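You operate a simulated robot arm through the tools that you are given. There is no shell and no other tool. Be economical: measure what you need, move in short steps, check, and stop when the job is done.

Carry out the task below with a simulated two-armed robot. There is one attempt and no reset: what you move stays moved.

TASK
Warm the blue helmet in the hot cabinet at 50 C.
Fine: the one from the steel counter, on the tray; tray, door and vent shut; wait for the green lamp. Leave the other helmets.

It is judged by the outcome, as a careful person would: the job done as asked, and still so three seconds after it is handed in. It fails if anything else is knocked over, pushed out of place, dropped, spilled or broken.

THE ROBOT
Two 7-joint arms with two-finger parallel grippers on one trunk, on a base that drives. Base frame: it is fixed to the floor where the robot stands at the start and does not move with it; the origin is under the middle of the robot, x ahead of it, y to its left, z up. Readings come in m, rad, newtons and seconds.
The left shoulder is at the start at [0.05, 0.187, 1.16], the right one opposite. With the tool pointing down near the work surface each hand reaches from about 0.1 to 0.54 m from the robot's upright axis, wherever it stands, measured 20 degrees to its own side. Places, roughly: cabinet dial [0.4, 0.6, 1.1]; cabinet tray [0.4, 0.9, 0.9]; hot cabinet [0.7, 0.9, 1.1]; hot cabinet door [0.2, 1.3, 1.1]; medium black city helmet [0.75, 5, 1]; medium blue city helmet [0.5, 3.5, 1]; medium red road helmet [0.75, 1.5, 1]; tray of the hot cabinet [0.4, 0.9, 0.9]; upturned yellow city helmet [0.5, 2.75, 1]; vent slider [0.4, 0.6, 0.9]; white city helmet [0.75, 5, 0.5]. Payload 3.43 kg a hand.
Tool frame (each hand has its own): the origin (TCP) lies between the finger pads and is the grasp point; the fingertips stand 0.03 m ahead of it; z points along the fingers, y is the line along which they close. Largest opening 0.094 m; finger width 0.028, thickness 0.01; the body of the gripper, 0.05 by 0.096 m, starts 0.055 m behind the TCP.
Orientation is that of the tool frame in the base frame, as a unit quaternion [x, y, z, w]. With the fingers straight down and closing along the base's y, the tool's x points along the base's -x, its y along +y and its z along -z.

THE INTERFACE
- The arms move only by the tool move_arm. It takes "left_targets", "right_targets" or both (then of equal length, played together; a hand with none holds still); each is a list of rows, each an object (a shift or turn left out is 0, a gripper value left out holds the last) with "travel": the shift along the base's x, y, z in units of 30 mm (1.0 is 30 mm), a list of three; "dr": the turn, a rotation vector about the base's x, y, z in units of 6 degrees (1.0 is 6 degrees), a list of three; "jaw": the closure, from 0 (fully open) to 1 (shut). In form: [{"travel": [x, y, z], "dr": [ax, ay, az], "jaw": jaw}, ...]. A call has 1 to 20 rows; each row shifts and turns the commanded pose from where the row before left it. A call with a number of a shift or a turn outside -1 to 1 is refused whole. Each row takes 0.2 s and may step no farther than 0.05 m and 0.15 rad from the row before; otherwise, or with a gripper value out of range, the whole call is refused. Where a pose cannot be reached the arm comes as near as it can. A force on the tool above 40 N (or 10 N above the force at the start of the call, whichever is more), or a blocked arm, ends the call early, and 0.2 s more pass. The fingers move at their own pace (about 0.153 m/s each) and stop on an object; they squeeze with about 23 N. The grip force told is the motor's: it shows also when the fingers shut on nothing. Time passes only in rows, and 0.2 s behind the last, so rows that do not move let the fingers close. It gives the time, the measured TCP pose, the force on the tool (base axes), the opening and the grip force at its end, in the units of the frame above (readings bear some noise), with the torque about the TCP (base axes, N m) and any sound that the robot's microphone picked up.
- Cameras (640 x 400 px; columns grow to the right, rows downward): "scene" is now at [0.1169, 0.0683, 1.3373]; the picture's right is [0.73, -0.68, 0.00], its down [-0.24, -0.26, -0.93] and it looks along [0.63, 0.69, -0.36] (base axes); focal length 214 px, centre (320, 200). "left" rides on the left gripper at [0.076, -0.014, -0.102] in its tool frame; the picture's right is [0.18, 0.98, 0.00], its down [-0.75, 0.14, -0.64] and it looks along [-0.63, 0.12, 0.77] (tool axes); focal length 243 px, centre (320, 200). "right" rides on the right gripper at [0.076, 0.014, -0.102] in its tool frame; the picture's right is [-0.18, 0.98, 0.00], its down [-0.75, -0.14, -0.64] and it looks along [-0.63, -0.12, 0.77] (tool axes); focal length 243 px, centre (320, 200). There is no depth. A picture from a camera that has moved, and an enlarged one, comes with that camera's place and axes in the base frame and with its lens. The place of the scene camera against the robot may be out by one fixed shift of up to 0.012 m in any direction.
- capture(camera): a new picture of that camera. The clock stands still meanwhile.
- lift_body(by): slides the trunk up (or, below 0, down) by that many m; the arms and the scene camera ride with it, the base frame stays. It gives what a move gives, with no picture.
- steer(legs): drives the robot by 1 to 6 legs, each [ahead, left, turn to the left] in m, m and rad, along the robot's own axes; the way and the turn of a leg run together, so that a leg with both is an arc; at most 1.5 m and 3.142 rad a leg. The arms and the cameras ride along, it lands a little off, and it stops where it bumps. It gives what a move gives.
- pan_tilt(pan, tilt): turns the head with the scene camera to pan (to the left, within 1.396 rad either way) and tilt (down, from -0.506 to 1.204), counted from straight ahead of the robot. It gives what a move gives.
- close_up(camera, box): a new picture of the part [left, top, right, bottom] of that camera's present view, enlarged. The clock stands still meanwhile.
- close_job(): hands the job in; it is judged then, once.

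Go step by step. Nothing tells you exact positions but the pictures and the camera data: compare them with the known pose of the tool, close in by small moves and look again before you grip or let go. The budget is 120 turns and 92 pictures, counting those below and the enlarged ones. Unless the task says otherwise, let go and move clear before handing in, and close with one line.

The tools are called as a command line: name --argument value ..., lists and objects as JSON in quotes. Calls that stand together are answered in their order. move_arm: Moves the arms, as the interface text tells. Its arguments: {"type":"object","properties":{"left_targets":{"type":"array"},"right_targets":{"type":"array"}},"required":[]} The other tools are called the same way: lift_body (by) slides the trunk up or down; steer (legs) drives the base; pan_tilt (pan, tilt) turns the head that bears the scene camera; capture (camera) takes a picture; close_up (camera, box) takes an enlarged picture of a part of a camera's view; close_job () hands the job in.

At the start:

```text
time_s: 0.0
left_tool_pos: [0.1644, 0.2254, 1.3153]
left_ee_rot: [0.0, 1.0, 0.0, 0.0]
left_contact_force: [-0.2, -0.6, 0.1]
left_torque: [0.04, 0.01, -0.01]
left_width: 0.094
left_finger_force: 0.0
right_tool_pos: [0.3421, 0.005, 1.2106]
right_ee_rot: [0.0, 1.0, -0.001, 0.0]
right_contact_force: [0.9, -0.9, -0.8]
right_torque: [-0.02, -0.03, -0.01]
right_width: 0.094
right_finger_force: 0.0
trunk travel left (down, up): [-0.375, 0.057]
robot x, y, heading: [0.003, -0.0023, 0.001]
head pan, tilt: [0.824, 0.365]
```

scene: 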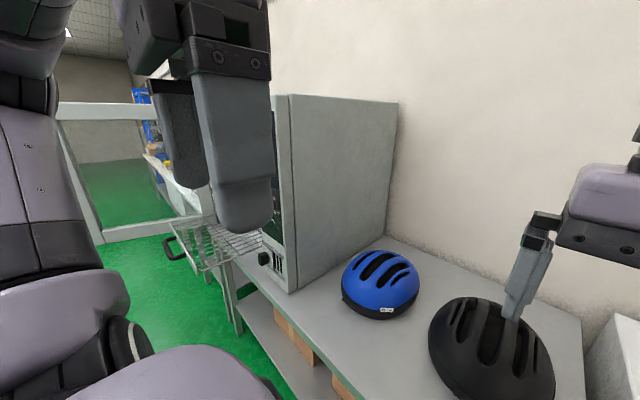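
right: 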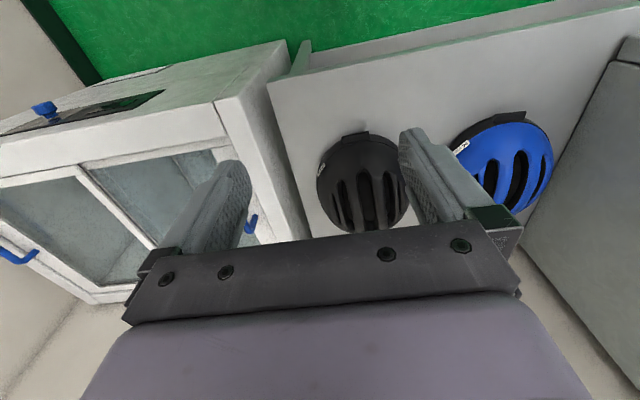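
left: 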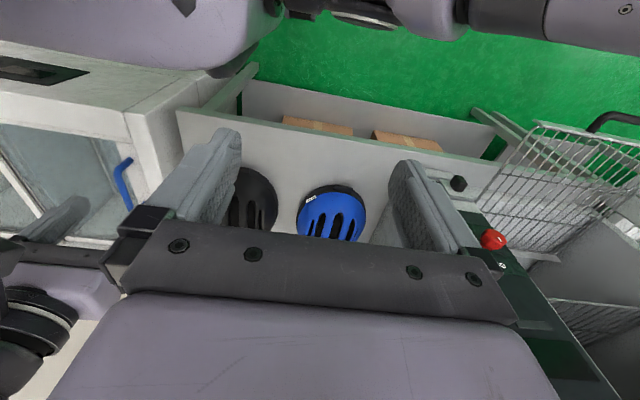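

I see a blue and a black helmet on the counter just before me, the cabinet to the left with its tray drawn out. I look around first to find which counter is the steel one.

pan_tilt --pan 1.39 --tilt 0.3

capture --camera "scene"

pan_tilt --pan 0.1 --tilt 0.6

capture --camera "scene"

```text
time_s: 1.0
left_tool_pos: [0.1637, 0.2258, 1.3166]
left_ee_rot: [0.0, 1.0, 0.0, 0.001]
left_contact_force: [-0.3, 0.5, 0.1]
left_torque: [0.02, 0.01, -0.02]
left_width: 0.0944
left_finger_force: 0.1
right_tool_pos: [0.3406, 0.005, 1.2097]
right_ee_rot: [0.0, 1.0, 0.0, 0.0]
right_contact_force: [-0.2, -0.7, -0.5]
right_torque: [0.02, 0.04, 0.0]
right_width: 0.0942
right_finger_force: 0.0
trunk travel left (down, up): [-0.375, 0.057]
robot x, y, heading: [-0.0042, 0.0021, 0.002]
head pan, tilt: [1.389, 0.3]
```

```text
88 pictures are left
camera scene: at [0.0706, 0.0919, 1.3434], right [0.98, -0.18, 0.0], down [-0.05, -0.29, -0.96], along [0.17, 0.94, -0.3], focal length 214 px, centre (320, 200)
```

scene: 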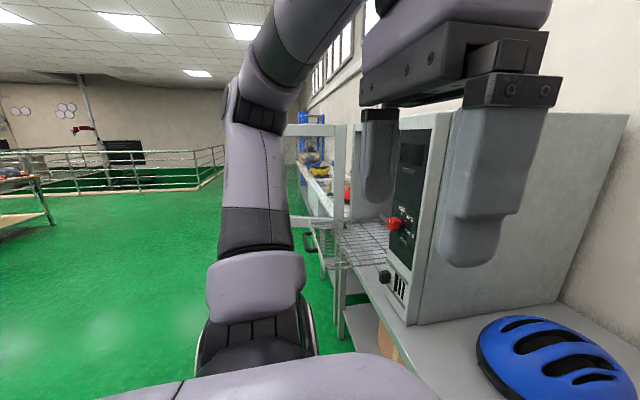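

```text
time_s: 2.4
left_tool_pos: [0.165, 0.227, 1.3162]
left_ee_rot: [0.0, 1.0, 0.001, 0.0]
left_contact_force: [-0.8, 0.3, 0.6]
left_torque: [0.02, 0.01, 0.0]
left_width: 0.0944
left_finger_force: 0.0
right_tool_pos: [0.3414, 0.0051, 1.2104]
right_ee_rot: [0.0, 1.0, 0.0, 0.0]
right_contact_force: [0.9, -0.2, 0.0]
right_torque: [-0.01, 0.01, 0.01]
right_width: 0.094
right_finger_force: 0.0
trunk travel left (down, up): [-0.375, 0.057]
robot x, y, heading: [0.0008, 0.0027, 0.002]
head pan, tilt: [0.099, 0.6]
```

```text
87 pictures are left
camera scene: at [0.1416, 0.009, 1.316], right [0.1, -0.99, 0.0], down [-0.56, -0.06, -0.83], along [0.82, 0.08, -0.56], focal length 214 px, centre (320, 200)
```

scene: 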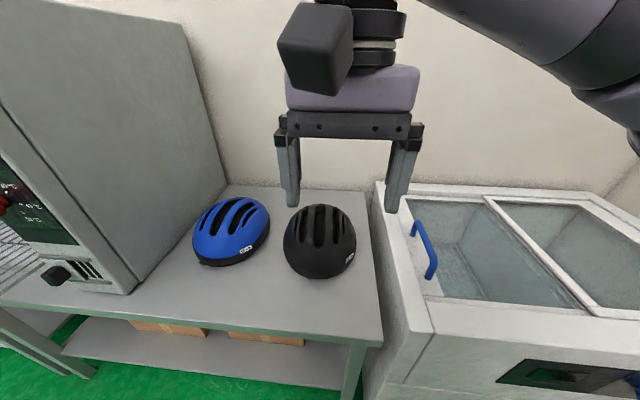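

The near counter is grey; there are further counters with helmets beyond the cabinet and to the left. I take a closer look that way.

pan_tilt --pan 1.39 --tilt 0.1

close_up --camera "scene" --box '[270, 130, 430, 260]'

close_up --camera "scene" --box '[0, 80, 230, 240]'

close_up --camera "scene" --box '[320, 150, 480, 280]'

```text
time_s: 3.9
left_tool_pos: [0.1648, 0.2256, 1.3153]
left_ee_rot: [0.0, 1.0, -0.001, 0.0]
left_contact_force: [-0.2, -0.7, 0.3]
left_torque: [-0.01, 0.03, 0.01]
left_width: 0.094
left_finger_force: 0.1
right_tool_pos: [0.3406, 0.0049, 1.2098]
right_ee_rot: [0.0, 1.0, 0.0, 0.0]
right_contact_force: [0.3, 0.4, -0.4]
right_torque: [0.0, 0.04, -0.02]
right_width: 0.0939
right_finger_force: 0.1
trunk travel left (down, up): [-0.375, 0.057]
robot x, y, heading: [0.0019, 0.0004, -0.004]
head pan, tilt: [1.389, 0.099]
```

```text
3.08 times, centred on (350, 195) of scene
camera zoom: at [0.0704, 0.0906, 1.3621], right [0.98, -0.18, 0.0], down [-0.02, -0.1, -0.99], along [0.18, 0.98, -0.1], focal length 660 px, centre (228, 215)
```

zoom: 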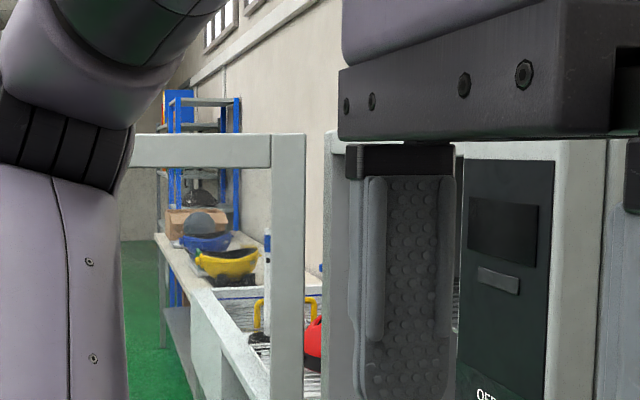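

```text
2.50 times, centred on (115, 160) of scene
camera zoom: at [0.0704, 0.0906, 1.3621], right [0.98, -0.18, 0.0], down [-0.02, -0.1, -0.99], along [0.18, 0.98, -0.1], focal length 536 px, centre (832, 300)
```

zoom: 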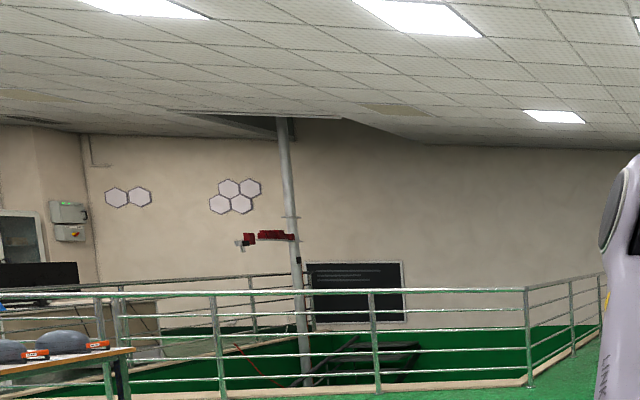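

```text
3.08 times, centred on (400, 215) of scene
camera zoom: at [0.0704, 0.0906, 1.3621], right [0.98, -0.18, 0.0], down [-0.02, -0.1, -0.99], along [0.18, 0.98, -0.1], focal length 660 px, centre (74, 154)
```

zoom: 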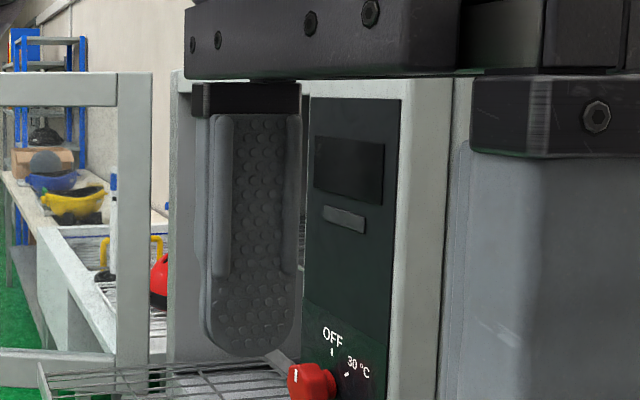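

The far counters are white and wooden; the grey one before me is the steel counter, so its blue helmet, near [0.60, 0.32, 0.88], is the target. I drive a little nearer and bring the left hand over it to look.

steer --legs '[[0.1, 0.05, 0]]'

move_arm --left_targets '[{"travel": [1, 0, 0]}, {"travel": [1, 0, 0]}, {"travel": [1, 0, 0]}, {"travel": [1, 0, 0]}, {"travel": [1, 0, 0]}, {"travel": [0, 0, -1]}, {"travel": [0, 0, -1]}, {"travel": [0, 0, -1]}, {"travel": [0, 0, -1]}]'

capture --camera "left"

pan_tilt --pan 0.6 --tilt 0.7

capture --camera "scene"

```text
time_s: 5.1
left_tool_pos: [0.2615, 0.2827, 1.316]
left_ee_rot: [-0.002, 1.0, -0.001, -0.001]
left_contact_force: [-0.2, -0.4, 0.9]
left_torque: [0.01, 0.0, -0.01]
left_width: 0.094
left_finger_force: 0.0
right_tool_pos: [0.4402, 0.0642, 1.2089]
right_ee_rot: [-0.002, 1.0, 0.0, 0.0]
right_contact_force: [0.5, 0.4, 0.9]
right_torque: [0.03, 0.01, 0.0]
right_width: 0.0938
right_finger_force: 0.0
trunk travel left (down, up): [-0.375, 0.057]
robot x, y, heading: [0.0984, 0.0567, -0.0]
head pan, tilt: [1.389, 0.099]
```

```text
time_s: 7.1
left_tool_pos: [0.4108, 0.2841, 1.1948]
left_ee_rot: [-0.002, 1.0, 0.0, 0.0]
left_contact_force: [-0.8, -0.2, -0.2]
left_torque: [0.02, -0.04, 0.01]
left_width: 0.0939
left_finger_force: 0.2
right_tool_pos: [0.4384, 0.0639, 1.2098]
right_ee_rot: [-0.002, 1.0, 0.0, 0.0]
right_contact_force: [-0.7, -1.0, 0.4]
right_torque: [-0.01, -0.04, 0.01]
right_width: 0.094
right_finger_force: 0.0
trunk travel left (down, up): [-0.375, 0.057]
robot x, y, heading: [0.0947, 0.054, 0.002]
head pan, tilt: [1.389, 0.099]
```

```text
83 pictures are left
camera left: at [0.3344, 0.2683, 1.2973], right [-0.19, 0.98, 0.0], down [0.75, 0.14, 0.64], along [0.63, 0.12, -0.77], focal length 243 px, centre (320, 200)
```

left: 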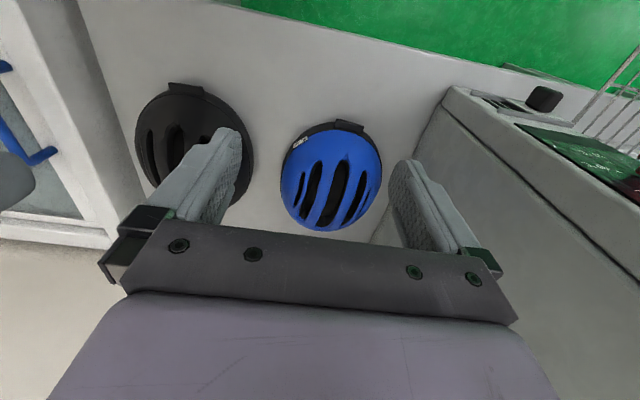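

```text
time_s: 8.2
left_tool_pos: [0.4104, 0.2832, 1.1964]
left_ee_rot: [-0.002, 1.0, 0.0, 0.0]
left_contact_force: [-0.4, 0.2, -0.3]
left_torque: [0.01, 0.0, 0.0]
left_width: 0.0939
left_finger_force: 0.1
right_tool_pos: [0.438, 0.0623, 1.2094]
right_ee_rot: [-0.002, 1.0, 0.0, 0.0]
right_contact_force: [0.5, -0.5, 0.0]
right_torque: [0.03, -0.03, -0.02]
right_width: 0.0941
right_finger_force: 0.1
trunk travel left (down, up): [-0.375, 0.057]
robot x, y, heading: [0.096, 0.0568, 0.0]
head pan, tilt: [0.6, 0.7]
```

```text
82 pictures are left
camera scene: at [0.2202, 0.106, 1.3074], right [0.57, -0.82, 0.0], down [-0.53, -0.37, -0.77], along [0.63, 0.44, -0.64], focal length 214 px, centre (320, 200)
```

scene: 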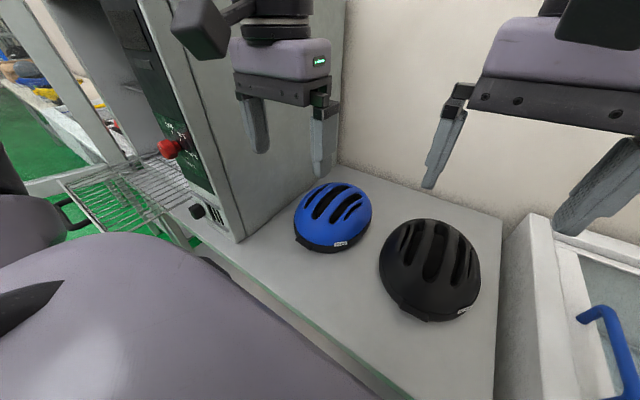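

The slots of the blue helmet run roughly along x. I drive a bit nearer and move the left hand to stand above it.

steer --legs '[[0.07, 0.03, 0]]'

move_arm --left_targets '[{"travel": [1, 0.2, -0.3]}, {"travel": [1, 0.2, -0.3]}, {"travel": [0.5, 0.2, -0.5]}, {"travel": [0, 0.2, -0.8]}]'

capture --camera "left"

capture --camera "scene"

```text
time_s: 9.4
left_tool_pos: [0.4114, 0.3121, 1.1967]
left_ee_rot: [0.0, 1.0, 0.0, 0.001]
left_contact_force: [-0.4, -0.4, -0.5]
left_torque: [0.01, 0.03, 0.01]
left_width: 0.0942
left_finger_force: 0.0
right_tool_pos: [0.4403, 0.0926, 1.2104]
right_ee_rot: [0.0, 1.0, 0.0, 0.0]
right_contact_force: [0.2, -0.4, -0.2]
right_torque: [-0.04, 0.0, 0.01]
right_width: 0.0941
right_finger_force: 0.0
trunk travel left (down, up): [-0.375, 0.057]
robot x, y, heading: [0.1002, 0.088, 0.002]
head pan, tilt: [0.6, 0.7]
stopped in leg 1: the robot was blocked; the commanded pose is now the measured one
```

```text
time_s: 10.4
left_tool_pos: [0.4878, 0.3371, 1.1384]
left_ee_rot: [0.0, 1.0, 0.001, 0.0]
left_contact_force: [-0.4, -0.9, 0.6]
left_torque: [-0.02, -0.01, -0.03]
left_width: 0.094
left_finger_force: 0.0
right_tool_pos: [0.4398, 0.0921, 1.2097]
right_ee_rot: [0.0, 1.0, 0.0, 0.0]
right_contact_force: [0.2, -0.2, 0.4]
right_torque: [0.04, 0.0, 0.0]
right_width: 0.094
right_finger_force: 0.1
trunk travel left (down, up): [-0.375, 0.057]
robot x, y, heading: [0.0992, 0.0851, 0.0]
head pan, tilt: [0.6, 0.7]
```

```text
81 pictures are left
camera left: at [0.4115, 0.3213, 1.2401], right [-0.18, 0.98, 0.0], down [0.75, 0.14, 0.64], along [0.63, 0.12, -0.77], focal length 243 px, centre (320, 200)
```

left: 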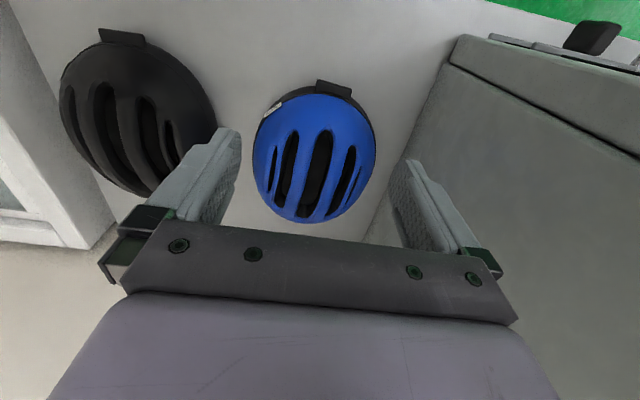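

```text
80 pictures are left
camera scene: at [0.222, 0.1352, 1.3073], right [0.57, -0.82, 0.0], down [-0.53, -0.36, -0.76], along [0.63, 0.43, -0.64], focal length 214 px, centre (320, 200)
```

scene: 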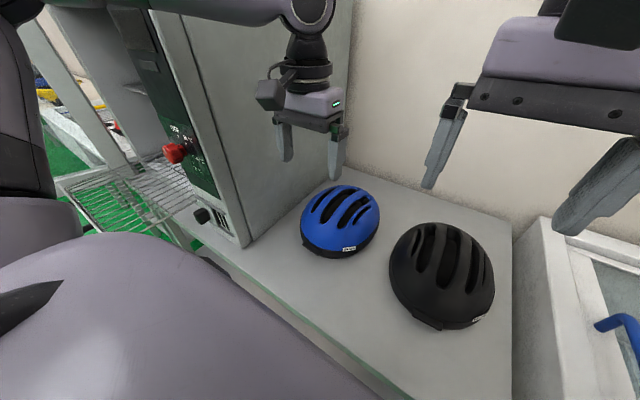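

The base is stopped by the counter at x = 0.10, so I shift left for reach and look closely at the slots.

steer --legs '[[-0.01, 0, 0], [0, 0.08, 0]]'

move_arm --left_targets '[{"travel": [1, -0.6, -0.5]}, {"travel": [1, -0.6, -0.5]}, {"travel": [0, -0.6, -0.5]}]'

close_up --camera "left" --box '[200, 40, 440, 240]'

close_up --camera "scene" --box '[230, 80, 480, 260]'

```text
time_s: 12.2
left_tool_pos: [0.4765, 0.4144, 1.1381]
left_ee_rot: [-0.001, 1.0, 0.0, 0.001]
left_contact_force: [0.1, 0.7, 0.5]
left_torque: [-0.03, -0.03, 0.0]
left_width: 0.0939
left_finger_force: 0.0
right_tool_pos: [0.4286, 0.1716, 1.2099]
right_ee_rot: [0.0, 1.0, 0.0, 0.001]
right_contact_force: [0.6, -0.3, -0.1]
right_torque: [0.01, 0.0, -0.02]
right_width: 0.0939
right_finger_force: 0.1
trunk travel left (down, up): [-0.375, 0.057]
robot x, y, heading: [0.0885, 0.1627, 0.004]
head pan, tilt: [0.6, 0.7]
```

```text
time_s: 13.0
left_tool_pos: [0.526, 0.3535, 1.1033]
left_ee_rot: [0.002, 1.0, 0.004, 0.011]
left_contact_force: [-0.8, 0.7, -0.4]
left_torque: [0.03, -0.02, -0.03]
left_width: 0.0941
left_finger_force: 0.1
right_tool_pos: [0.4156, 0.1649, 1.2141]
right_ee_rot: [-0.001, 1.0, 0.003, 0.007]
right_contact_force: [0.1, -0.5, 0.4]
right_torque: [0.02, -0.02, -0.01]
right_width: 0.0941
right_finger_force: 0.0
trunk travel left (down, up): [-0.375, 0.057]
robot x, y, heading: [0.0855, 0.1659, 0.001]
head pan, tilt: [0.6, 0.7]
```

```text
2.00 times, centred on (320, 140) of left
camera zoom: at [0.4479, 0.3379, 1.2041], right [-0.18, 0.98, 0.0], down [0.74, 0.13, 0.66], along [0.65, 0.12, -0.75], focal length 485 px, centre (320, 320)
```

zoom: 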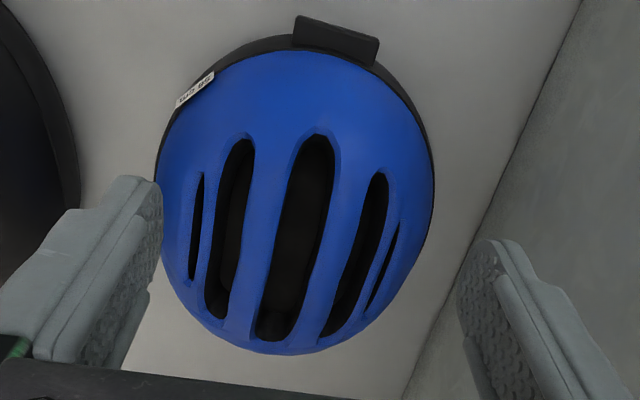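

```text
2.22 times, centred on (355, 170) of scene
camera zoom: at [0.1978, 0.2064, 1.3094], right [0.57, -0.82, 0.0], down [-0.52, -0.36, -0.77], along [0.64, 0.44, -0.63], focal length 477 px, centre (242, 267)
```

zoom: 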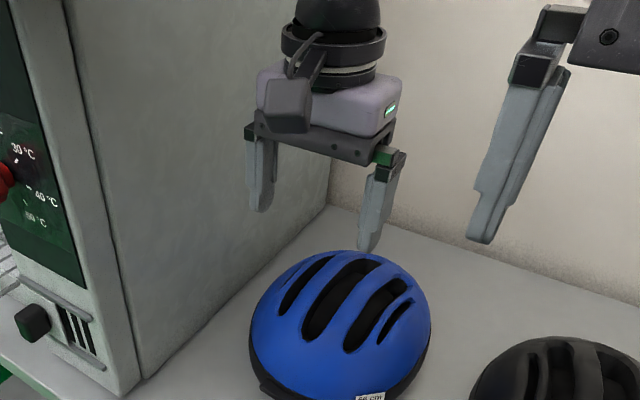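

The whole robot seems to have leaned slightly back; something may be touching. I check the left arm.

pan_tilt --pan 1.2 --tilt 0.3

capture --camera "scene"

```text
time_s: 14.0
left_tool_pos: [0.5271, 0.3526, 1.103]
left_ee_rot: [0.001, 1.0, 0.004, 0.01]
left_contact_force: [0.2, 0.0, -0.4]
left_torque: [-0.02, 0.0, 0.01]
left_width: 0.094
left_finger_force: 0.0
right_tool_pos: [0.4161, 0.1635, 1.2147]
right_ee_rot: [-0.001, 1.0, 0.004, 0.007]
right_contact_force: [-0.3, 0.1, -0.2]
right_torque: [0.0, 0.0, 0.02]
right_width: 0.0941
right_finger_force: 0.0
trunk travel left (down, up): [-0.375, 0.057]
robot x, y, heading: [0.0884, 0.1669, -0.001]
head pan, tilt: [1.201, 0.3]
```

```text
77 pictures are left
camera scene: at [0.1611, 0.2442, 1.3452], right [0.93, -0.36, 0.01], down [-0.09, -0.27, -0.96], along [0.35, 0.89, -0.28], focal length 214 px, centre (320, 200)
```

scene: 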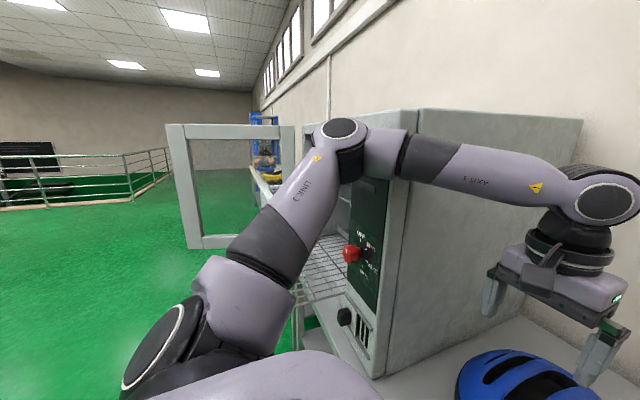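

The left forearm touches the cabinet's front corner. I back away straight, then will tuck the left arm and use the right one, whose elbow is over free space.

steer --legs '[[-0.25, 0, 0]]'

move_arm --left_targets '[{"travel": [-1, 0, 1]}, {"travel": [-1, 0, 1]}, {"travel": [-1, 0, 1]}, {"travel": [-1, 0, 1]}, {"travel": [-1, 0, 1]}, {"travel": [-1, 0, 1]}, {"travel": [-1, 0, 1]}]'

pan_tilt --pan 1.0 --tilt 0.4

capture --camera "scene"

```text
time_s: 15.8
left_tool_pos: [0.2885, 0.3601, 1.0923]
left_ee_rot: [0.001, 1.0, 0.0, 0.0]
left_contact_force: [0.0, 0.4, -0.1]
left_torque: [0.02, -0.04, 0.01]
left_width: 0.0939
left_finger_force: 0.0
right_tool_pos: [0.1802, 0.1704, 1.2101]
right_ee_rot: [-0.001, 1.0, 0.0, 0.0]
right_contact_force: [-0.5, 0.2, -0.1]
right_torque: [-0.02, -0.03, 0.02]
right_width: 0.0939
right_finger_force: 0.0
trunk travel left (down, up): [-0.375, 0.057]
robot x, y, heading: [-0.1602, 0.1664, -0.004]
head pan, tilt: [1.201, 0.3]
```

```text
time_s: 17.4
left_tool_pos: [0.0772, 0.36, 1.304]
left_ee_rot: [0.001, 1.0, 0.0, 0.0]
left_contact_force: [-0.2, 0.5, -0.4]
left_torque: [0.01, -0.01, 0.0]
left_width: 0.094
left_finger_force: 0.1
right_tool_pos: [0.1801, 0.1713, 1.2104]
right_ee_rot: [0.0, 1.0, 0.0, 0.0]
right_contact_force: [0.2, 0.0, -0.6]
right_torque: [0.0, -0.03, -0.01]
right_width: 0.094
right_finger_force: 0.0
trunk travel left (down, up): [-0.375, 0.057]
robot x, y, heading: [-0.1617, 0.1646, -0.003]
head pan, tilt: [1.201, 0.3]
```

```text
time_s: 18.1
left_tool_pos: [0.0791, 0.3605, 1.303]
left_ee_rot: [0.001, 1.0, -0.001, 0.0]
left_contact_force: [1.1, -0.8, 0.1]
left_torque: [-0.01, 0.02, 0.02]
left_width: 0.0939
left_finger_force: 0.2
right_tool_pos: [0.1821, 0.172, 1.2103]
right_ee_rot: [0.0, 1.0, 0.0, 0.0]
right_contact_force: [-0.1, 0.5, 0.3]
right_torque: [0.01, -0.01, 0.01]
right_width: 0.0937
right_finger_force: 0.0
trunk travel left (down, up): [-0.375, 0.057]
robot x, y, heading: [-0.1637, 0.1665, -0.0]
head pan, tilt: [1.0, 0.4]
```

```text
76 pictures are left
camera scene: at [-0.0561, 0.2443, 1.3342], right [0.84, -0.54, 0.0], down [-0.21, -0.33, -0.92], along [0.5, 0.78, -0.39], focal length 214 px, centre (320, 200)
```

scene: 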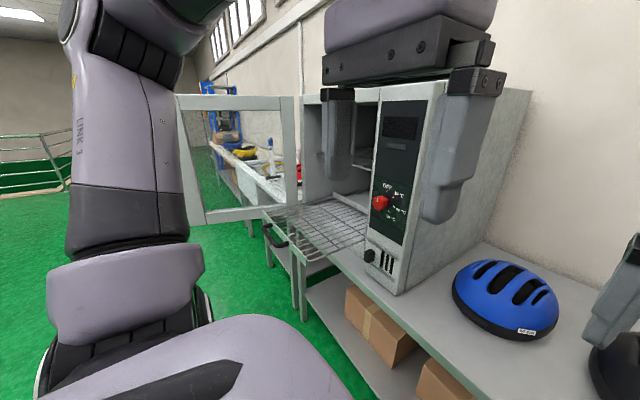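

Cabinet front is at x≈0.40, its near side at y≈0.52, top z≈1.38; door stands open with its free edge near [-0.03, 1.3]; the tray is drawn out to x≈0.2. I tuck both hands and drive so the right hand faces the helmet.

move_arm --left_targets '[{"travel": [-1, 0, 0.2]}, {"travel": [-1, 0, 0.2]}, {"travel": [0, 0, 0]}, {"travel": [0, 0, 0]}]' --right_targets '[{"travel": [0, -1, 0]}, {"travel": [0, -1, 0]}, {"travel": [0, -1, 0]}, {"travel": [0, -1, 0]}]'

steer --legs '[[0, 0.25, 0], [0.24, 0, 0]]'

capture --camera "right"

capture --camera "scene"

```text
time_s: 19.1
left_tool_pos: [0.019, 0.3582, 1.3163]
left_ee_rot: [0.001, 1.0, 0.0, 0.0]
left_contact_force: [0.1, 0.1, 0.6]
left_torque: [-0.01, 0.02, -0.03]
left_width: 0.0943
left_finger_force: 0.1
right_tool_pos: [0.1806, 0.0492, 1.2091]
right_ee_rot: [0.001, 1.0, 0.001, -0.001]
right_contact_force: [-0.3, 0.0, 0.1]
right_torque: [-0.03, 0.0, 0.01]
right_width: 0.094
right_finger_force: 0.1
trunk travel left (down, up): [-0.375, 0.057]
robot x, y, heading: [-0.1582, 0.165, -0.001]
head pan, tilt: [1.0, 0.4]
```

```text
time_s: 23.3
left_tool_pos: [0.2614, 0.609, 1.315]
left_ee_rot: [0.001, 1.0, 0.0, -0.001]
left_contact_force: [0.4, 0.7, 0.2]
left_torque: [0.03, 0.05, -0.03]
left_width: 0.0938
left_finger_force: 0.0
right_tool_pos: [0.4235, 0.2986, 1.2079]
right_ee_rot: [0.002, 1.0, -0.001, 0.0]
right_contact_force: [-0.2, 0.2, -0.5]
right_torque: [0.01, 0.04, 0.01]
right_width: 0.0937
right_finger_force: 0.0
trunk travel left (down, up): [-0.375, 0.057]
robot x, y, heading: [0.0829, 0.4149, -0.002]
head pan, tilt: [1.0, 0.4]
```

```text
75 pictures are left
camera right: at [0.3481, 0.3131, 1.313], right [0.19, 0.98, 0.0], down [0.75, -0.14, 0.64], along [0.63, -0.12, -0.77], focal length 243 px, centre (320, 200)
```

right: 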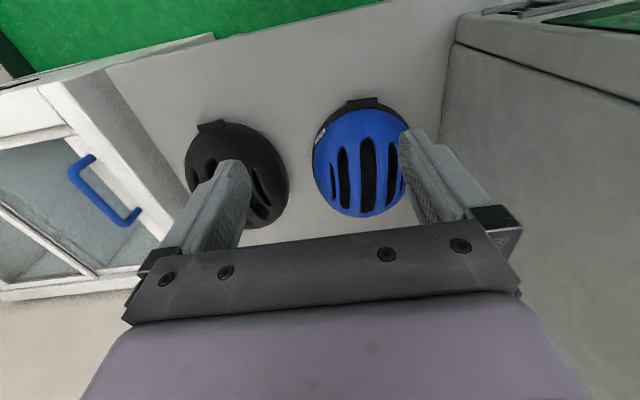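

```text
74 pictures are left
camera scene: at [0.1867, 0.493, 1.3341], right [0.84, -0.54, 0.0], down [-0.21, -0.33, -0.92], along [0.5, 0.77, -0.39], focal length 214 px, centre (320, 200)
```

scene: 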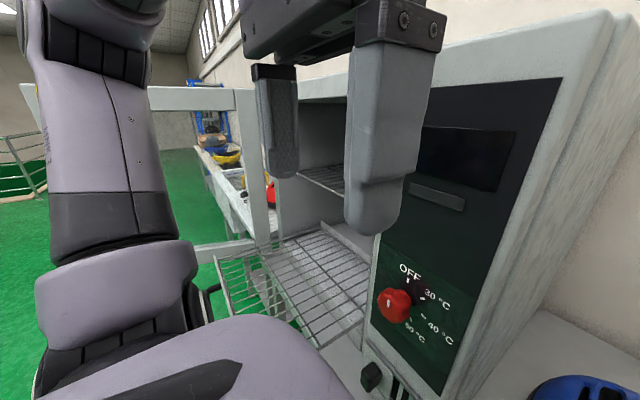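

The helmet centre is at about [0.61, 0.353], slots along x. I bring the right hand above it, tilted a little forward for reach.

move_arm --right_targets '[{"travel": [0.9, 0.3, -0.5], "dr": [0, -0.5, 0]}, {"travel": [0.9, 0.3, -0.5], "dr": [0, -0.5, 0]}, {"travel": [0.9, 0.3, -0.5], "dr": [0, -0.5, 0]}, {"travel": [0.9, 0.3, -0.5], "dr": [0, -0.5, 0]}, {"travel": [0.9, 0.3, -0.5], "dr": [0, -0.5, 0]}, {"travel": [0.9, 0.3, -0.5]}, {"travel": [0, 0, -1]}]'

capture --camera "right"

pan_tilt --pan -0.1 --tilt 0.7

capture --camera "scene"

```text
time_s: 24.9
left_tool_pos: [0.2621, 0.6087, 1.3159]
left_ee_rot: [0.002, 1.0, 0.0, 0.0]
left_contact_force: [0.6, 0.0, 0.8]
left_torque: [-0.03, 0.01, 0.01]
left_width: 0.0941
left_finger_force: 0.0
right_tool_pos: [0.5854, 0.3535, 1.0887]
right_ee_rot: [0.001, 0.991, 0.002, 0.13]
right_contact_force: [0.6, 0.2, -0.3]
right_torque: [0.02, 0.01, -0.01]
right_width: 0.0942
right_finger_force: 0.0
trunk travel left (down, up): [-0.375, 0.057]
robot x, y, heading: [0.0803, 0.4125, -0.0]
head pan, tilt: [1.0, 0.4]
```

```text
73 pictures are left
camera right: at [0.4852, 0.3666, 1.1696], right [0.18, 0.98, 0.05], down [0.56, -0.14, 0.81], along [0.81, -0.12, -0.58], focal length 243 px, centre (320, 200)
```

right: 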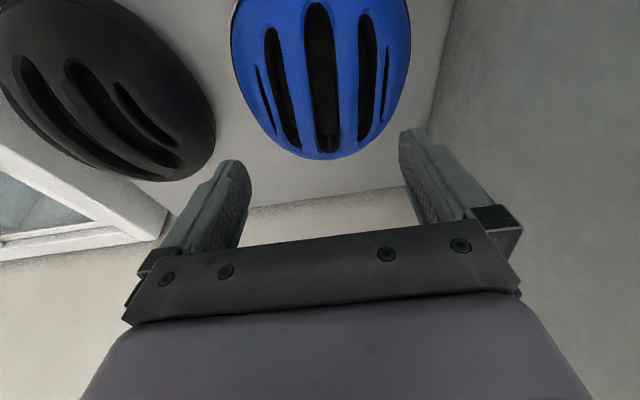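

```text
time_s: 26.2
left_tool_pos: [0.2665, 0.6107, 1.3133]
left_ee_rot: [-0.007, 1.0, 0.002, -0.001]
left_contact_force: [55.5, 0.2, -19.1]
left_torque: [0.85, 3.83, 2.64]
left_width: 0.094
left_finger_force: 0.1
right_tool_pos: [0.5839, 0.3533, 1.0899]
right_ee_rot: [0.001, 0.991, 0.0, 0.131]
right_contact_force: [0.0, -0.8, -1.0]
right_torque: [0.01, 0.02, 0.01]
right_width: 0.0942
right_finger_force: 0.0
trunk travel left (down, up): [-0.375, 0.057]
robot x, y, heading: [0.0785, 0.4191, -0.002]
head pan, tilt: [-0.099, 0.7]
```

```text
72 pictures are left
camera scene: at [0.2213, 0.4352, 1.314], right [0.23, -0.97, 0.0], down [-0.57, -0.13, -0.81], along [0.79, 0.19, -0.58], focal length 214 px, centre (320, 200)
```

scene: 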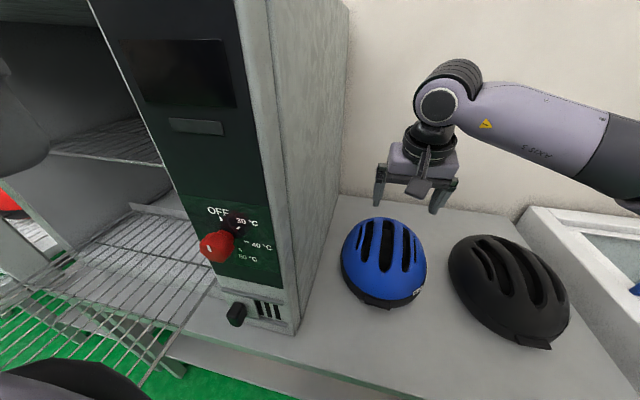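

The head is pressing on the tucked left hand; I move that hand a little away. The slots line up nicely under the right hand.

move_arm --left_targets '[{"travel": [0.5, 0.8, 0]}, {"travel": [0.5, 0.8, 0]}, {"travel": [0, 0.5, 0]}]'

close_up --camera "scene" --box '[310, 120, 470, 320]'

```text
time_s: 27.0
left_tool_pos: [0.2918, 0.6725, 1.316]
left_ee_rot: [0.001, 1.0, -0.001, 0.0]
left_contact_force: [0.1, 0.2, -0.3]
left_torque: [0.02, 0.01, -0.02]
left_width: 0.094
left_finger_force: 0.0
right_tool_pos: [0.5851, 0.3519, 1.0907]
right_ee_rot: [0.001, 0.991, 0.0, 0.131]
right_contact_force: [-0.1, 0.1, 0.1]
right_torque: [0.0, -0.01, -0.02]
right_width: 0.0939
right_finger_force: 0.1
trunk travel left (down, up): [-0.375, 0.057]
robot x, y, heading: [0.0813, 0.4151, 0.001]
head pan, tilt: [-0.099, 0.7]
```

```text
2.00 times, centred on (390, 220) of scene
camera zoom: at [0.2202, 0.4068, 1.3073], right [-0.1, -0.99, 0.0], down [-0.64, 0.07, -0.77], along [0.76, -0.08, -0.64], focal length 429 px, centre (180, 160)
```

zoom: 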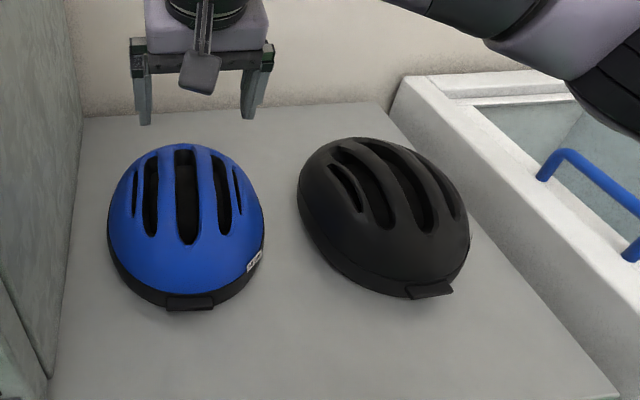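

The side slots lie about ±0.041 m from the middle slot at y≈0.356. I set the opening to about 0.074 and go down to just above the helmet, then check.

move_arm --right_targets '[{"travel": [0.6, 0.1, 0], "jaw": 0.21}, {"travel": [0.6, 0.05, -1]}, {"travel": [0, 0, -1]}, {"travel": [0, 0, -0.6]}]'

capture --camera "right"

close_up --camera "scene" --box '[310, 120, 470, 320]'

```text
time_s: 28.0
left_tool_pos: [0.2913, 0.6726, 1.3152]
left_ee_rot: [0.0, 1.0, 0.001, 0.0]
left_contact_force: [-0.1, -0.4, 0.6]
left_torque: [0.02, -0.01, 0.0]
left_width: 0.0942
left_finger_force: 0.1
right_tool_pos: [0.6224, 0.3569, 1.0119]
right_ee_rot: [0.002, 0.992, 0.0, 0.13]
right_contact_force: [-0.4, 0.5, 0.1]
right_torque: [0.02, -0.02, 0.02]
right_width: 0.0742
right_finger_force: 0.2
trunk travel left (down, up): [-0.375, 0.057]
robot x, y, heading: [0.0833, 0.4133, -0.001]
head pan, tilt: [-0.099, 0.7]
```

```text
70 pictures are left
camera right: at [0.522, 0.3713, 1.092], right [0.18, 0.98, 0.05], down [0.56, -0.14, 0.82], along [0.81, -0.12, -0.58], focal length 243 px, centre (320, 200)
```

right: 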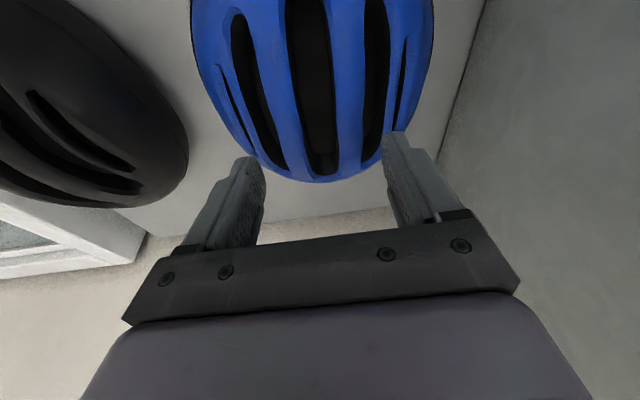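

```text
2.00 times, centred on (390, 220) of scene
camera zoom: at [0.2204, 0.4065, 1.3073], right [-0.1, -0.99, 0.0], down [-0.64, 0.07, -0.76], along [0.76, -0.08, -0.64], focal length 429 px, centre (180, 160)
```

zoom: 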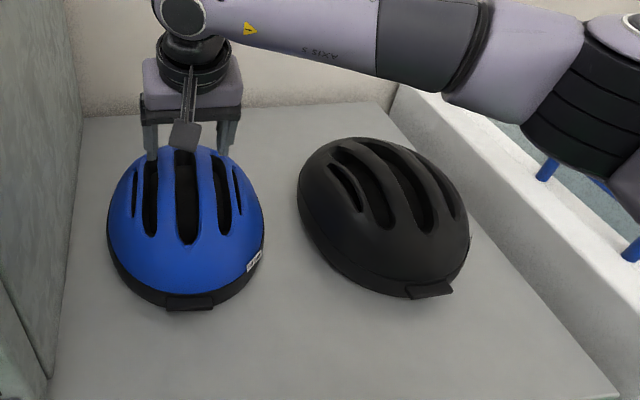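

The slots compute to y≈0.320 and 0.398 near x 0.62; I shift 2 mm, set the opening to 0.070 and lower into them.

move_arm --right_targets '[{"travel": [0, 0.06, -0.5], "jaw": 0.255}, {"travel": [0, 0, -0.5]}, {"travel": [0, 0, -0.4]}]'

capture --camera "right"

close_up --camera "scene" --box '[330, 150, 430, 250]'

```text
time_s: 28.8
left_tool_pos: [0.2908, 0.6728, 1.3162]
left_ee_rot: [0.001, 1.0, 0.0, 0.001]
left_contact_force: [0.4, -0.7, 0.2]
left_torque: [0.04, 0.03, 0.0]
left_width: 0.0941
left_finger_force: 0.1
right_tool_pos: [0.6216, 0.3591, 0.9697]
right_ee_rot: [0.001, 0.991, -0.001, 0.131]
right_contact_force: [0.2, 0.1, 0.5]
right_torque: [0.0, -0.04, 0.01]
right_width: 0.07
right_finger_force: 0.1
trunk travel left (down, up): [-0.375, 0.057]
robot x, y, heading: [0.0814, 0.416, -0.007]
head pan, tilt: [-0.099, 0.7]
```

```text
68 pictures are left
camera right: at [0.5218, 0.373, 1.0497], right [0.18, 0.98, 0.05], down [0.56, -0.14, 0.81], along [0.81, -0.12, -0.58], focal length 243 px, centre (320, 200)
```

right: 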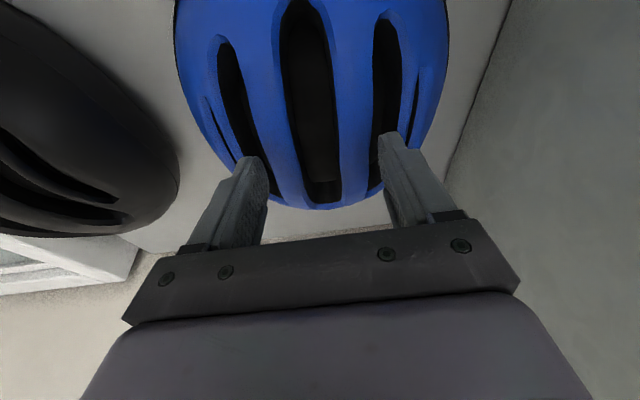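

```text
4.00 times, centred on (380, 200) of scene
camera zoom: at [0.2204, 0.4065, 1.3073], right [-0.1, -0.99, 0.0], down [-0.64, 0.07, -0.76], along [0.76, -0.08, -0.64], focal length 858 px, centre (80, 200)
```

zoom: 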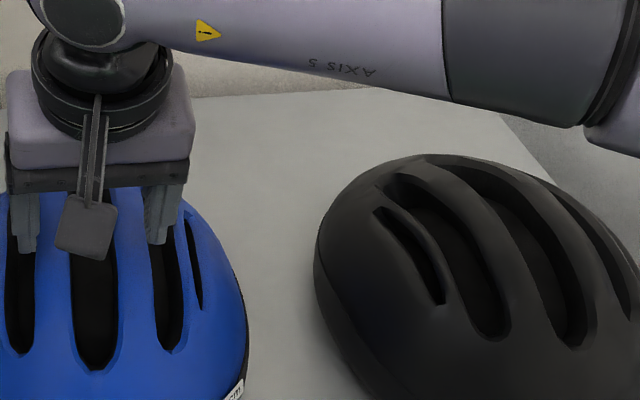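

Both fingertips now appear over the side slots. I open 2 mm more and lower in small steps.

move_arm --right_targets '[{"travel": [0, 0, -0.2], "jaw": 0.23}, {"travel": [0, 0, -0.25]}, {"travel": [0, 0, -0.25]}]'

close_up --camera "right" --box '[200, 80, 440, 240]'

close_up --camera "scene" --box '[320, 170, 420, 250]'

```text
time_s: 29.6
left_tool_pos: [0.2897, 0.6723, 1.3166]
left_ee_rot: [0.002, 1.0, 0.0, 0.0]
left_contact_force: [-0.4, 0.3, 0.9]
left_torque: [-0.01, 0.04, 0.04]
left_width: 0.0939
left_finger_force: 0.1
right_tool_pos: [0.6211, 0.3599, 0.9509]
right_ee_rot: [0.001, 0.991, 0.001, 0.133]
right_contact_force: [-3.1, -0.1, 13.0]
right_torque: [-0.51, 0.11, -0.16]
right_width: 0.0731
right_finger_force: 0.4
trunk travel left (down, up): [-0.375, 0.057]
robot x, y, heading: [0.0815, 0.4162, -0.003]
head pan, tilt: [-0.099, 0.7]
```

```text
2.50 times, centred on (320, 160) of right
camera zoom: at [0.5209, 0.3736, 1.0314], right [0.18, 0.98, 0.05], down [0.56, -0.14, 0.82], along [0.81, -0.12, -0.57], focal length 606 px, centre (320, 300)
```

zoom: 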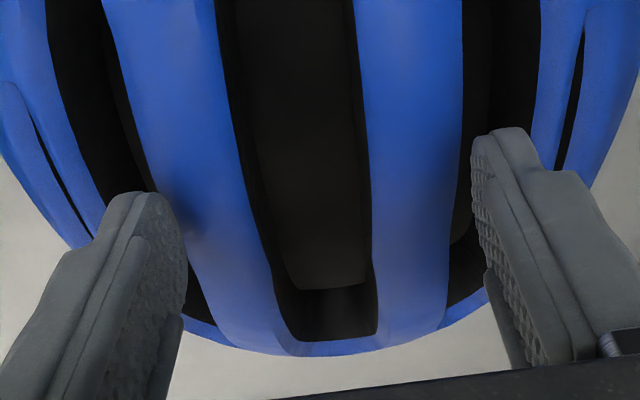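

```text
5.00 times, centred on (370, 210) of scene
camera zoom: at [0.2187, 0.4066, 1.3078], right [-0.1, -0.99, 0.0], down [-0.64, 0.07, -0.77], along [0.76, -0.08, -0.64], focal length 1072 px, centre (70, 150)
```

zoom: 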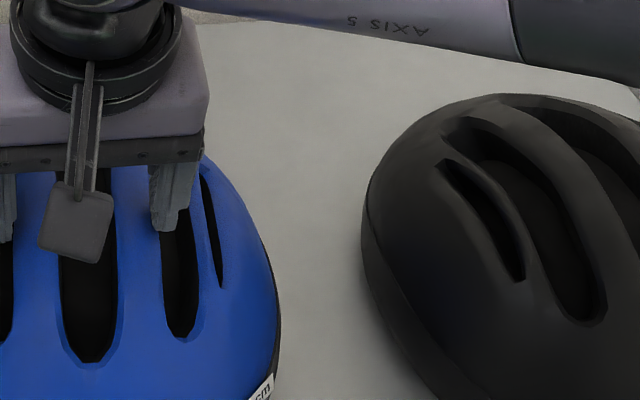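

The -y finger meets the ridge inboard of its slot. I lift 10 mm, open to 0.079 and shift 3 mm to -y, then try again.

move_arm --right_targets '[{"travel": [0, 0, 0.4]}, {"travel": [0, -0.1, 0], "jaw": 0.16}, {"travel": [0, 0, -0.3]}, {"travel": [0, 0, -0.2]}, {"travel": [0, 0, -0.2]}]'

close_up --camera "right" --box '[200, 80, 440, 240]'

```text
time_s: 30.8
left_tool_pos: [0.288, 0.6717, 1.3172]
left_ee_rot: [0.003, 1.0, 0.0, 0.002]
left_contact_force: [0.4, -0.4, -0.2]
left_torque: [0.03, -0.01, 0.02]
left_width: 0.0939
left_finger_force: 0.1
right_tool_pos: [0.6205, 0.3579, 0.9484]
right_ee_rot: [0.001, 0.991, 0.005, 0.137]
right_contact_force: [-6.6, -3.3, 38.2]
right_torque: [1.28, 0.03, 0.47]
right_width: 0.0787
right_finger_force: 0.0
trunk travel left (down, up): [-0.375, 0.057]
robot x, y, heading: [0.0822, 0.4162, -0.003]
head pan, tilt: [-0.099, 0.7]
```

```text
2.50 times, centred on (320, 160) of right
camera zoom: at [0.5196, 0.3711, 1.0271], right [0.18, 0.98, 0.06], down [0.55, -0.15, 0.82], along [0.82, -0.11, -0.57], focal length 606 px, centre (320, 300)
```

zoom: 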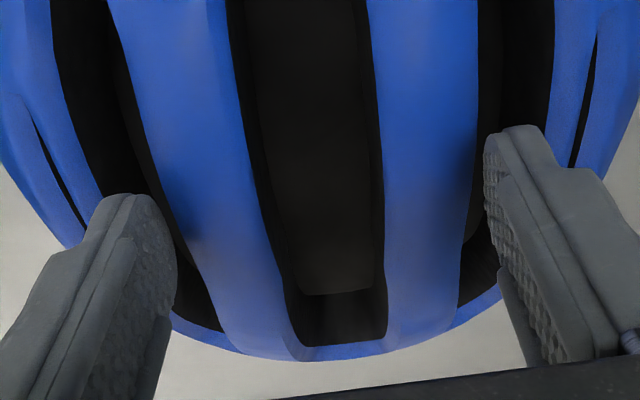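

Now the +y finger touches outboard. I lift, step 20 mm toward me where the slots are wider, narrow to 0.075 and shift 2 mm to -y, then look.

move_arm --right_targets '[{"travel": [0, 0, 0.5]}, {"travel": [-0.6, -0.07, 0], "jaw": 0.2}, {"travel": [0, 0, -0.2]}]'

close_up --camera "right" --box '[200, 80, 440, 240]'

close_up --camera "scene" --box '[310, 160, 410, 260]'

```text
time_s: 31.6
left_tool_pos: [0.2936, 0.6726, 1.3152]
left_ee_rot: [0.0, 1.0, 0.001, 0.0]
left_contact_force: [-0.1, -0.5, -0.3]
left_torque: [-0.02, 0.01, 0.0]
left_width: 0.0941
left_finger_force: 0.1
right_tool_pos: [0.6033, 0.3533, 0.9457]
right_ee_rot: [0.001, 0.992, -0.001, 0.129]
right_contact_force: [1.1, 0.3, 0.7]
right_torque: [-0.01, -0.02, 0.04]
right_width: 0.0757
right_finger_force: 0.1
trunk travel left (down, up): [-0.375, 0.057]
robot x, y, heading: [0.0788, 0.4143, -0.001]
head pan, tilt: [-0.099, 0.7]
```

```text
2.50 times, centred on (320, 160) of right
camera zoom: at [0.5036, 0.3681, 1.0277], right [0.18, 0.98, 0.05], down [0.56, -0.14, 0.81], along [0.81, -0.12, -0.58], focal length 606 px, centre (320, 300)
```

zoom: 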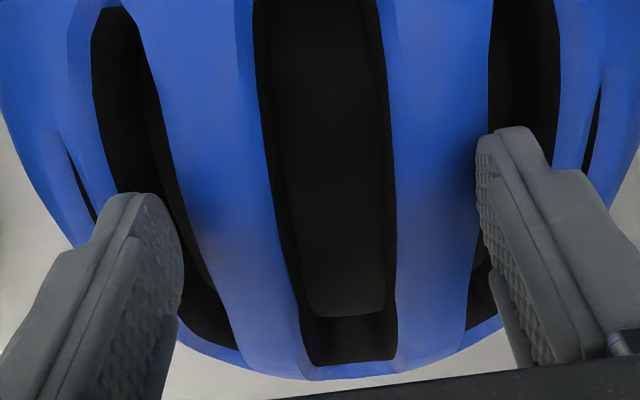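

```text
4.00 times, centred on (360, 210) of scene
camera zoom: at [0.2205, 0.4066, 1.3072], right [-0.1, -0.99, 0.0], down [-0.64, 0.07, -0.76], along [0.76, -0.08, -0.64], focal length 858 px, centre (160, 160)
```

zoom: 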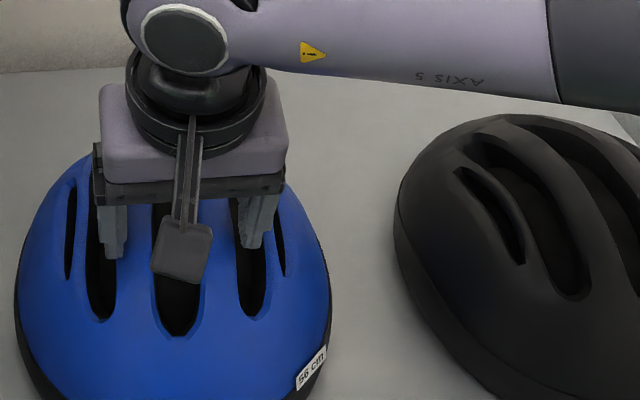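

No contact at z 0.946 now; both tips are nearly over the slots. I shift 2 mm to +y and lower gently.

move_arm --right_targets '[{"travel": [0, 0.07, 0], "jaw": 0.19}, {"travel": [0, 0, -0.2]}, {"travel": [0, 0, -0.2]}]'

close_up --camera "right" --box '[200, 80, 440, 240]'

```text
time_s: 32.5
left_tool_pos: [0.29, 0.6719, 1.3155]
left_ee_rot: [0.003, 1.0, 0.0, -0.001]
left_contact_force: [0.2, 0.7, -0.9]
left_torque: [-0.05, 0.01, 0.04]
left_width: 0.0941
left_finger_force: 0.0
right_tool_pos: [0.606, 0.3567, 0.9467]
right_ee_rot: [0.002, 0.99, 0.002, 0.14]
right_contact_force: [-3.8, -0.5, 16.7]
right_torque: [-0.65, -0.03, -0.23]
right_width: 0.0769
right_finger_force: 0.3
trunk travel left (down, up): [-0.375, 0.057]
robot x, y, heading: [0.0816, 0.4143, -0.002]
head pan, tilt: [-0.099, 0.7]
stopped in row 3 (right hand): the force on the tool passed its limit at 42 N (the readings are from after the stop); the commanded pose is now the measured one
```

```text
2.50 times, centred on (320, 160) of right
camera zoom: at [0.5056, 0.3707, 1.0253], right [0.18, 0.98, 0.06], down [0.55, -0.15, 0.82], along [0.82, -0.12, -0.56], focal length 606 px, centre (320, 300)
```

zoom: 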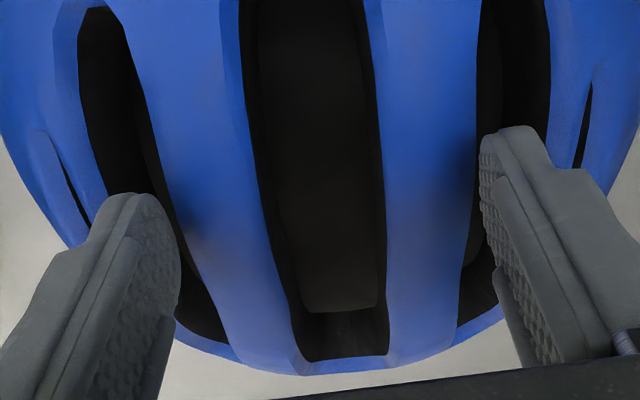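

The -y finger still rides the ridge edge. I lift 8 mm, open to 0.081 and shift 1.5 mm to -y, then lower again.

move_arm --right_targets '[{"travel": [0, 0, 0.27]}, {"travel": [0, -0.05, 0], "jaw": 0.14}, {"travel": [0, 0, -0.2]}, {"travel": [0, 0, -0.2]}, {"travel": [0, 0, -0.1]}]'

close_up --camera "right" --box '[200, 80, 440, 240]'

```text
time_s: 33.7
left_tool_pos: [0.2861, 0.672, 1.3163]
left_ee_rot: [0.002, 1.0, 0.0, 0.001]
left_contact_force: [0.2, -0.1, 0.0]
left_torque: [0.01, 0.02, 0.0]
left_width: 0.094
left_finger_force: 0.1
right_tool_pos: [0.6055, 0.3554, 0.9442]
right_ee_rot: [0.003, 0.99, 0.006, 0.143]
right_contact_force: [-5.3, -3.8, 37.1]
right_torque: [1.38, -0.48, 0.39]
right_width: 0.0795
right_finger_force: 0.1
trunk travel left (down, up): [-0.375, 0.057]
robot x, y, heading: [0.0819, 0.4143, -0.002]
head pan, tilt: [-0.099, 0.7]
```

```text
2.50 times, centred on (320, 160) of right
camera zoom: at [0.5041, 0.3698, 1.0223], right [0.18, 0.98, 0.06], down [0.54, -0.15, 0.83], along [0.82, -0.11, -0.56], focal length 606 px, centre (320, 300)
```

zoom: 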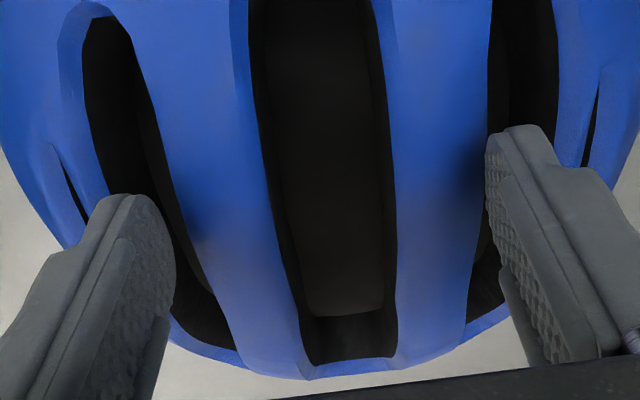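

Comparing the contacts, the free spot is y≈0.3535 with opening 0.0765. I lift, go there and lower gently.

move_arm --right_targets '[{"travel": [0, 0, 0.4]}, {"travel": [0, -0.06, 0], "jaw": 0.19}, {"travel": [0, 0, -0.2]}]'

move_arm --right_targets '[{"travel": [0, 0, -0.1]}, {"travel": [0, 0, -0.1]}]'

close_up --camera "right" --box '[200, 80, 440, 240]'

```text
time_s: 34.5
left_tool_pos: [0.2894, 0.6723, 1.3167]
left_ee_rot: [0.002, 1.0, 0.0, 0.001]
left_contact_force: [-0.2, 0.4, -0.3]
left_torque: [-0.01, 0.02, 0.0]
left_width: 0.0941
left_finger_force: 0.0
right_tool_pos: [0.6036, 0.3525, 0.944]
right_ee_rot: [0.001, 0.99, 0.003, 0.138]
right_contact_force: [-6.0, 2.1, 16.8]
right_torque: [0.63, -0.16, 0.45]
right_width: 0.0776
right_finger_force: 1.0
trunk travel left (down, up): [-0.375, 0.057]
robot x, y, heading: [0.0807, 0.4178, -0.001]
head pan, tilt: [-0.099, 0.7]
```

```text
time_s: 35.2
left_tool_pos: [0.2913, 0.6714, 1.3141]
left_ee_rot: [0.002, 1.0, 0.0, 0.001]
left_contact_force: [0.3, -0.2, 0.1]
left_torque: [0.02, 0.04, 0.01]
left_width: 0.094
left_finger_force: 0.0
right_tool_pos: [0.6082, 0.355, 0.9429]
right_ee_rot: [0.003, 0.99, 0.008, 0.144]
right_contact_force: [-2.8, 0.2, 13.0]
right_torque: [0.55, -0.23, 0.05]
right_width: 0.0768
right_finger_force: 0.9
trunk travel left (down, up): [-0.375, 0.057]
robot x, y, heading: [0.085, 0.4111, -0.005]
head pan, tilt: [-0.099, 0.7]
stopped in row 2 (right hand): the force on the tool passed its limit at 41 N (the readings are from after the stop); the commanded pose is now the measured one
```

```text
2.50 times, centred on (320, 160) of right
camera zoom: at [0.5067, 0.3688, 1.0221], right [0.18, 0.98, 0.07], down [0.54, -0.16, 0.83], along [0.82, -0.11, -0.56], focal length 606 px, centre (320, 300)
```

zoom: 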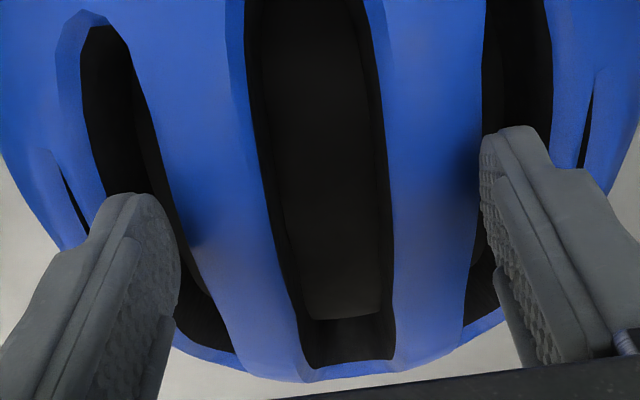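

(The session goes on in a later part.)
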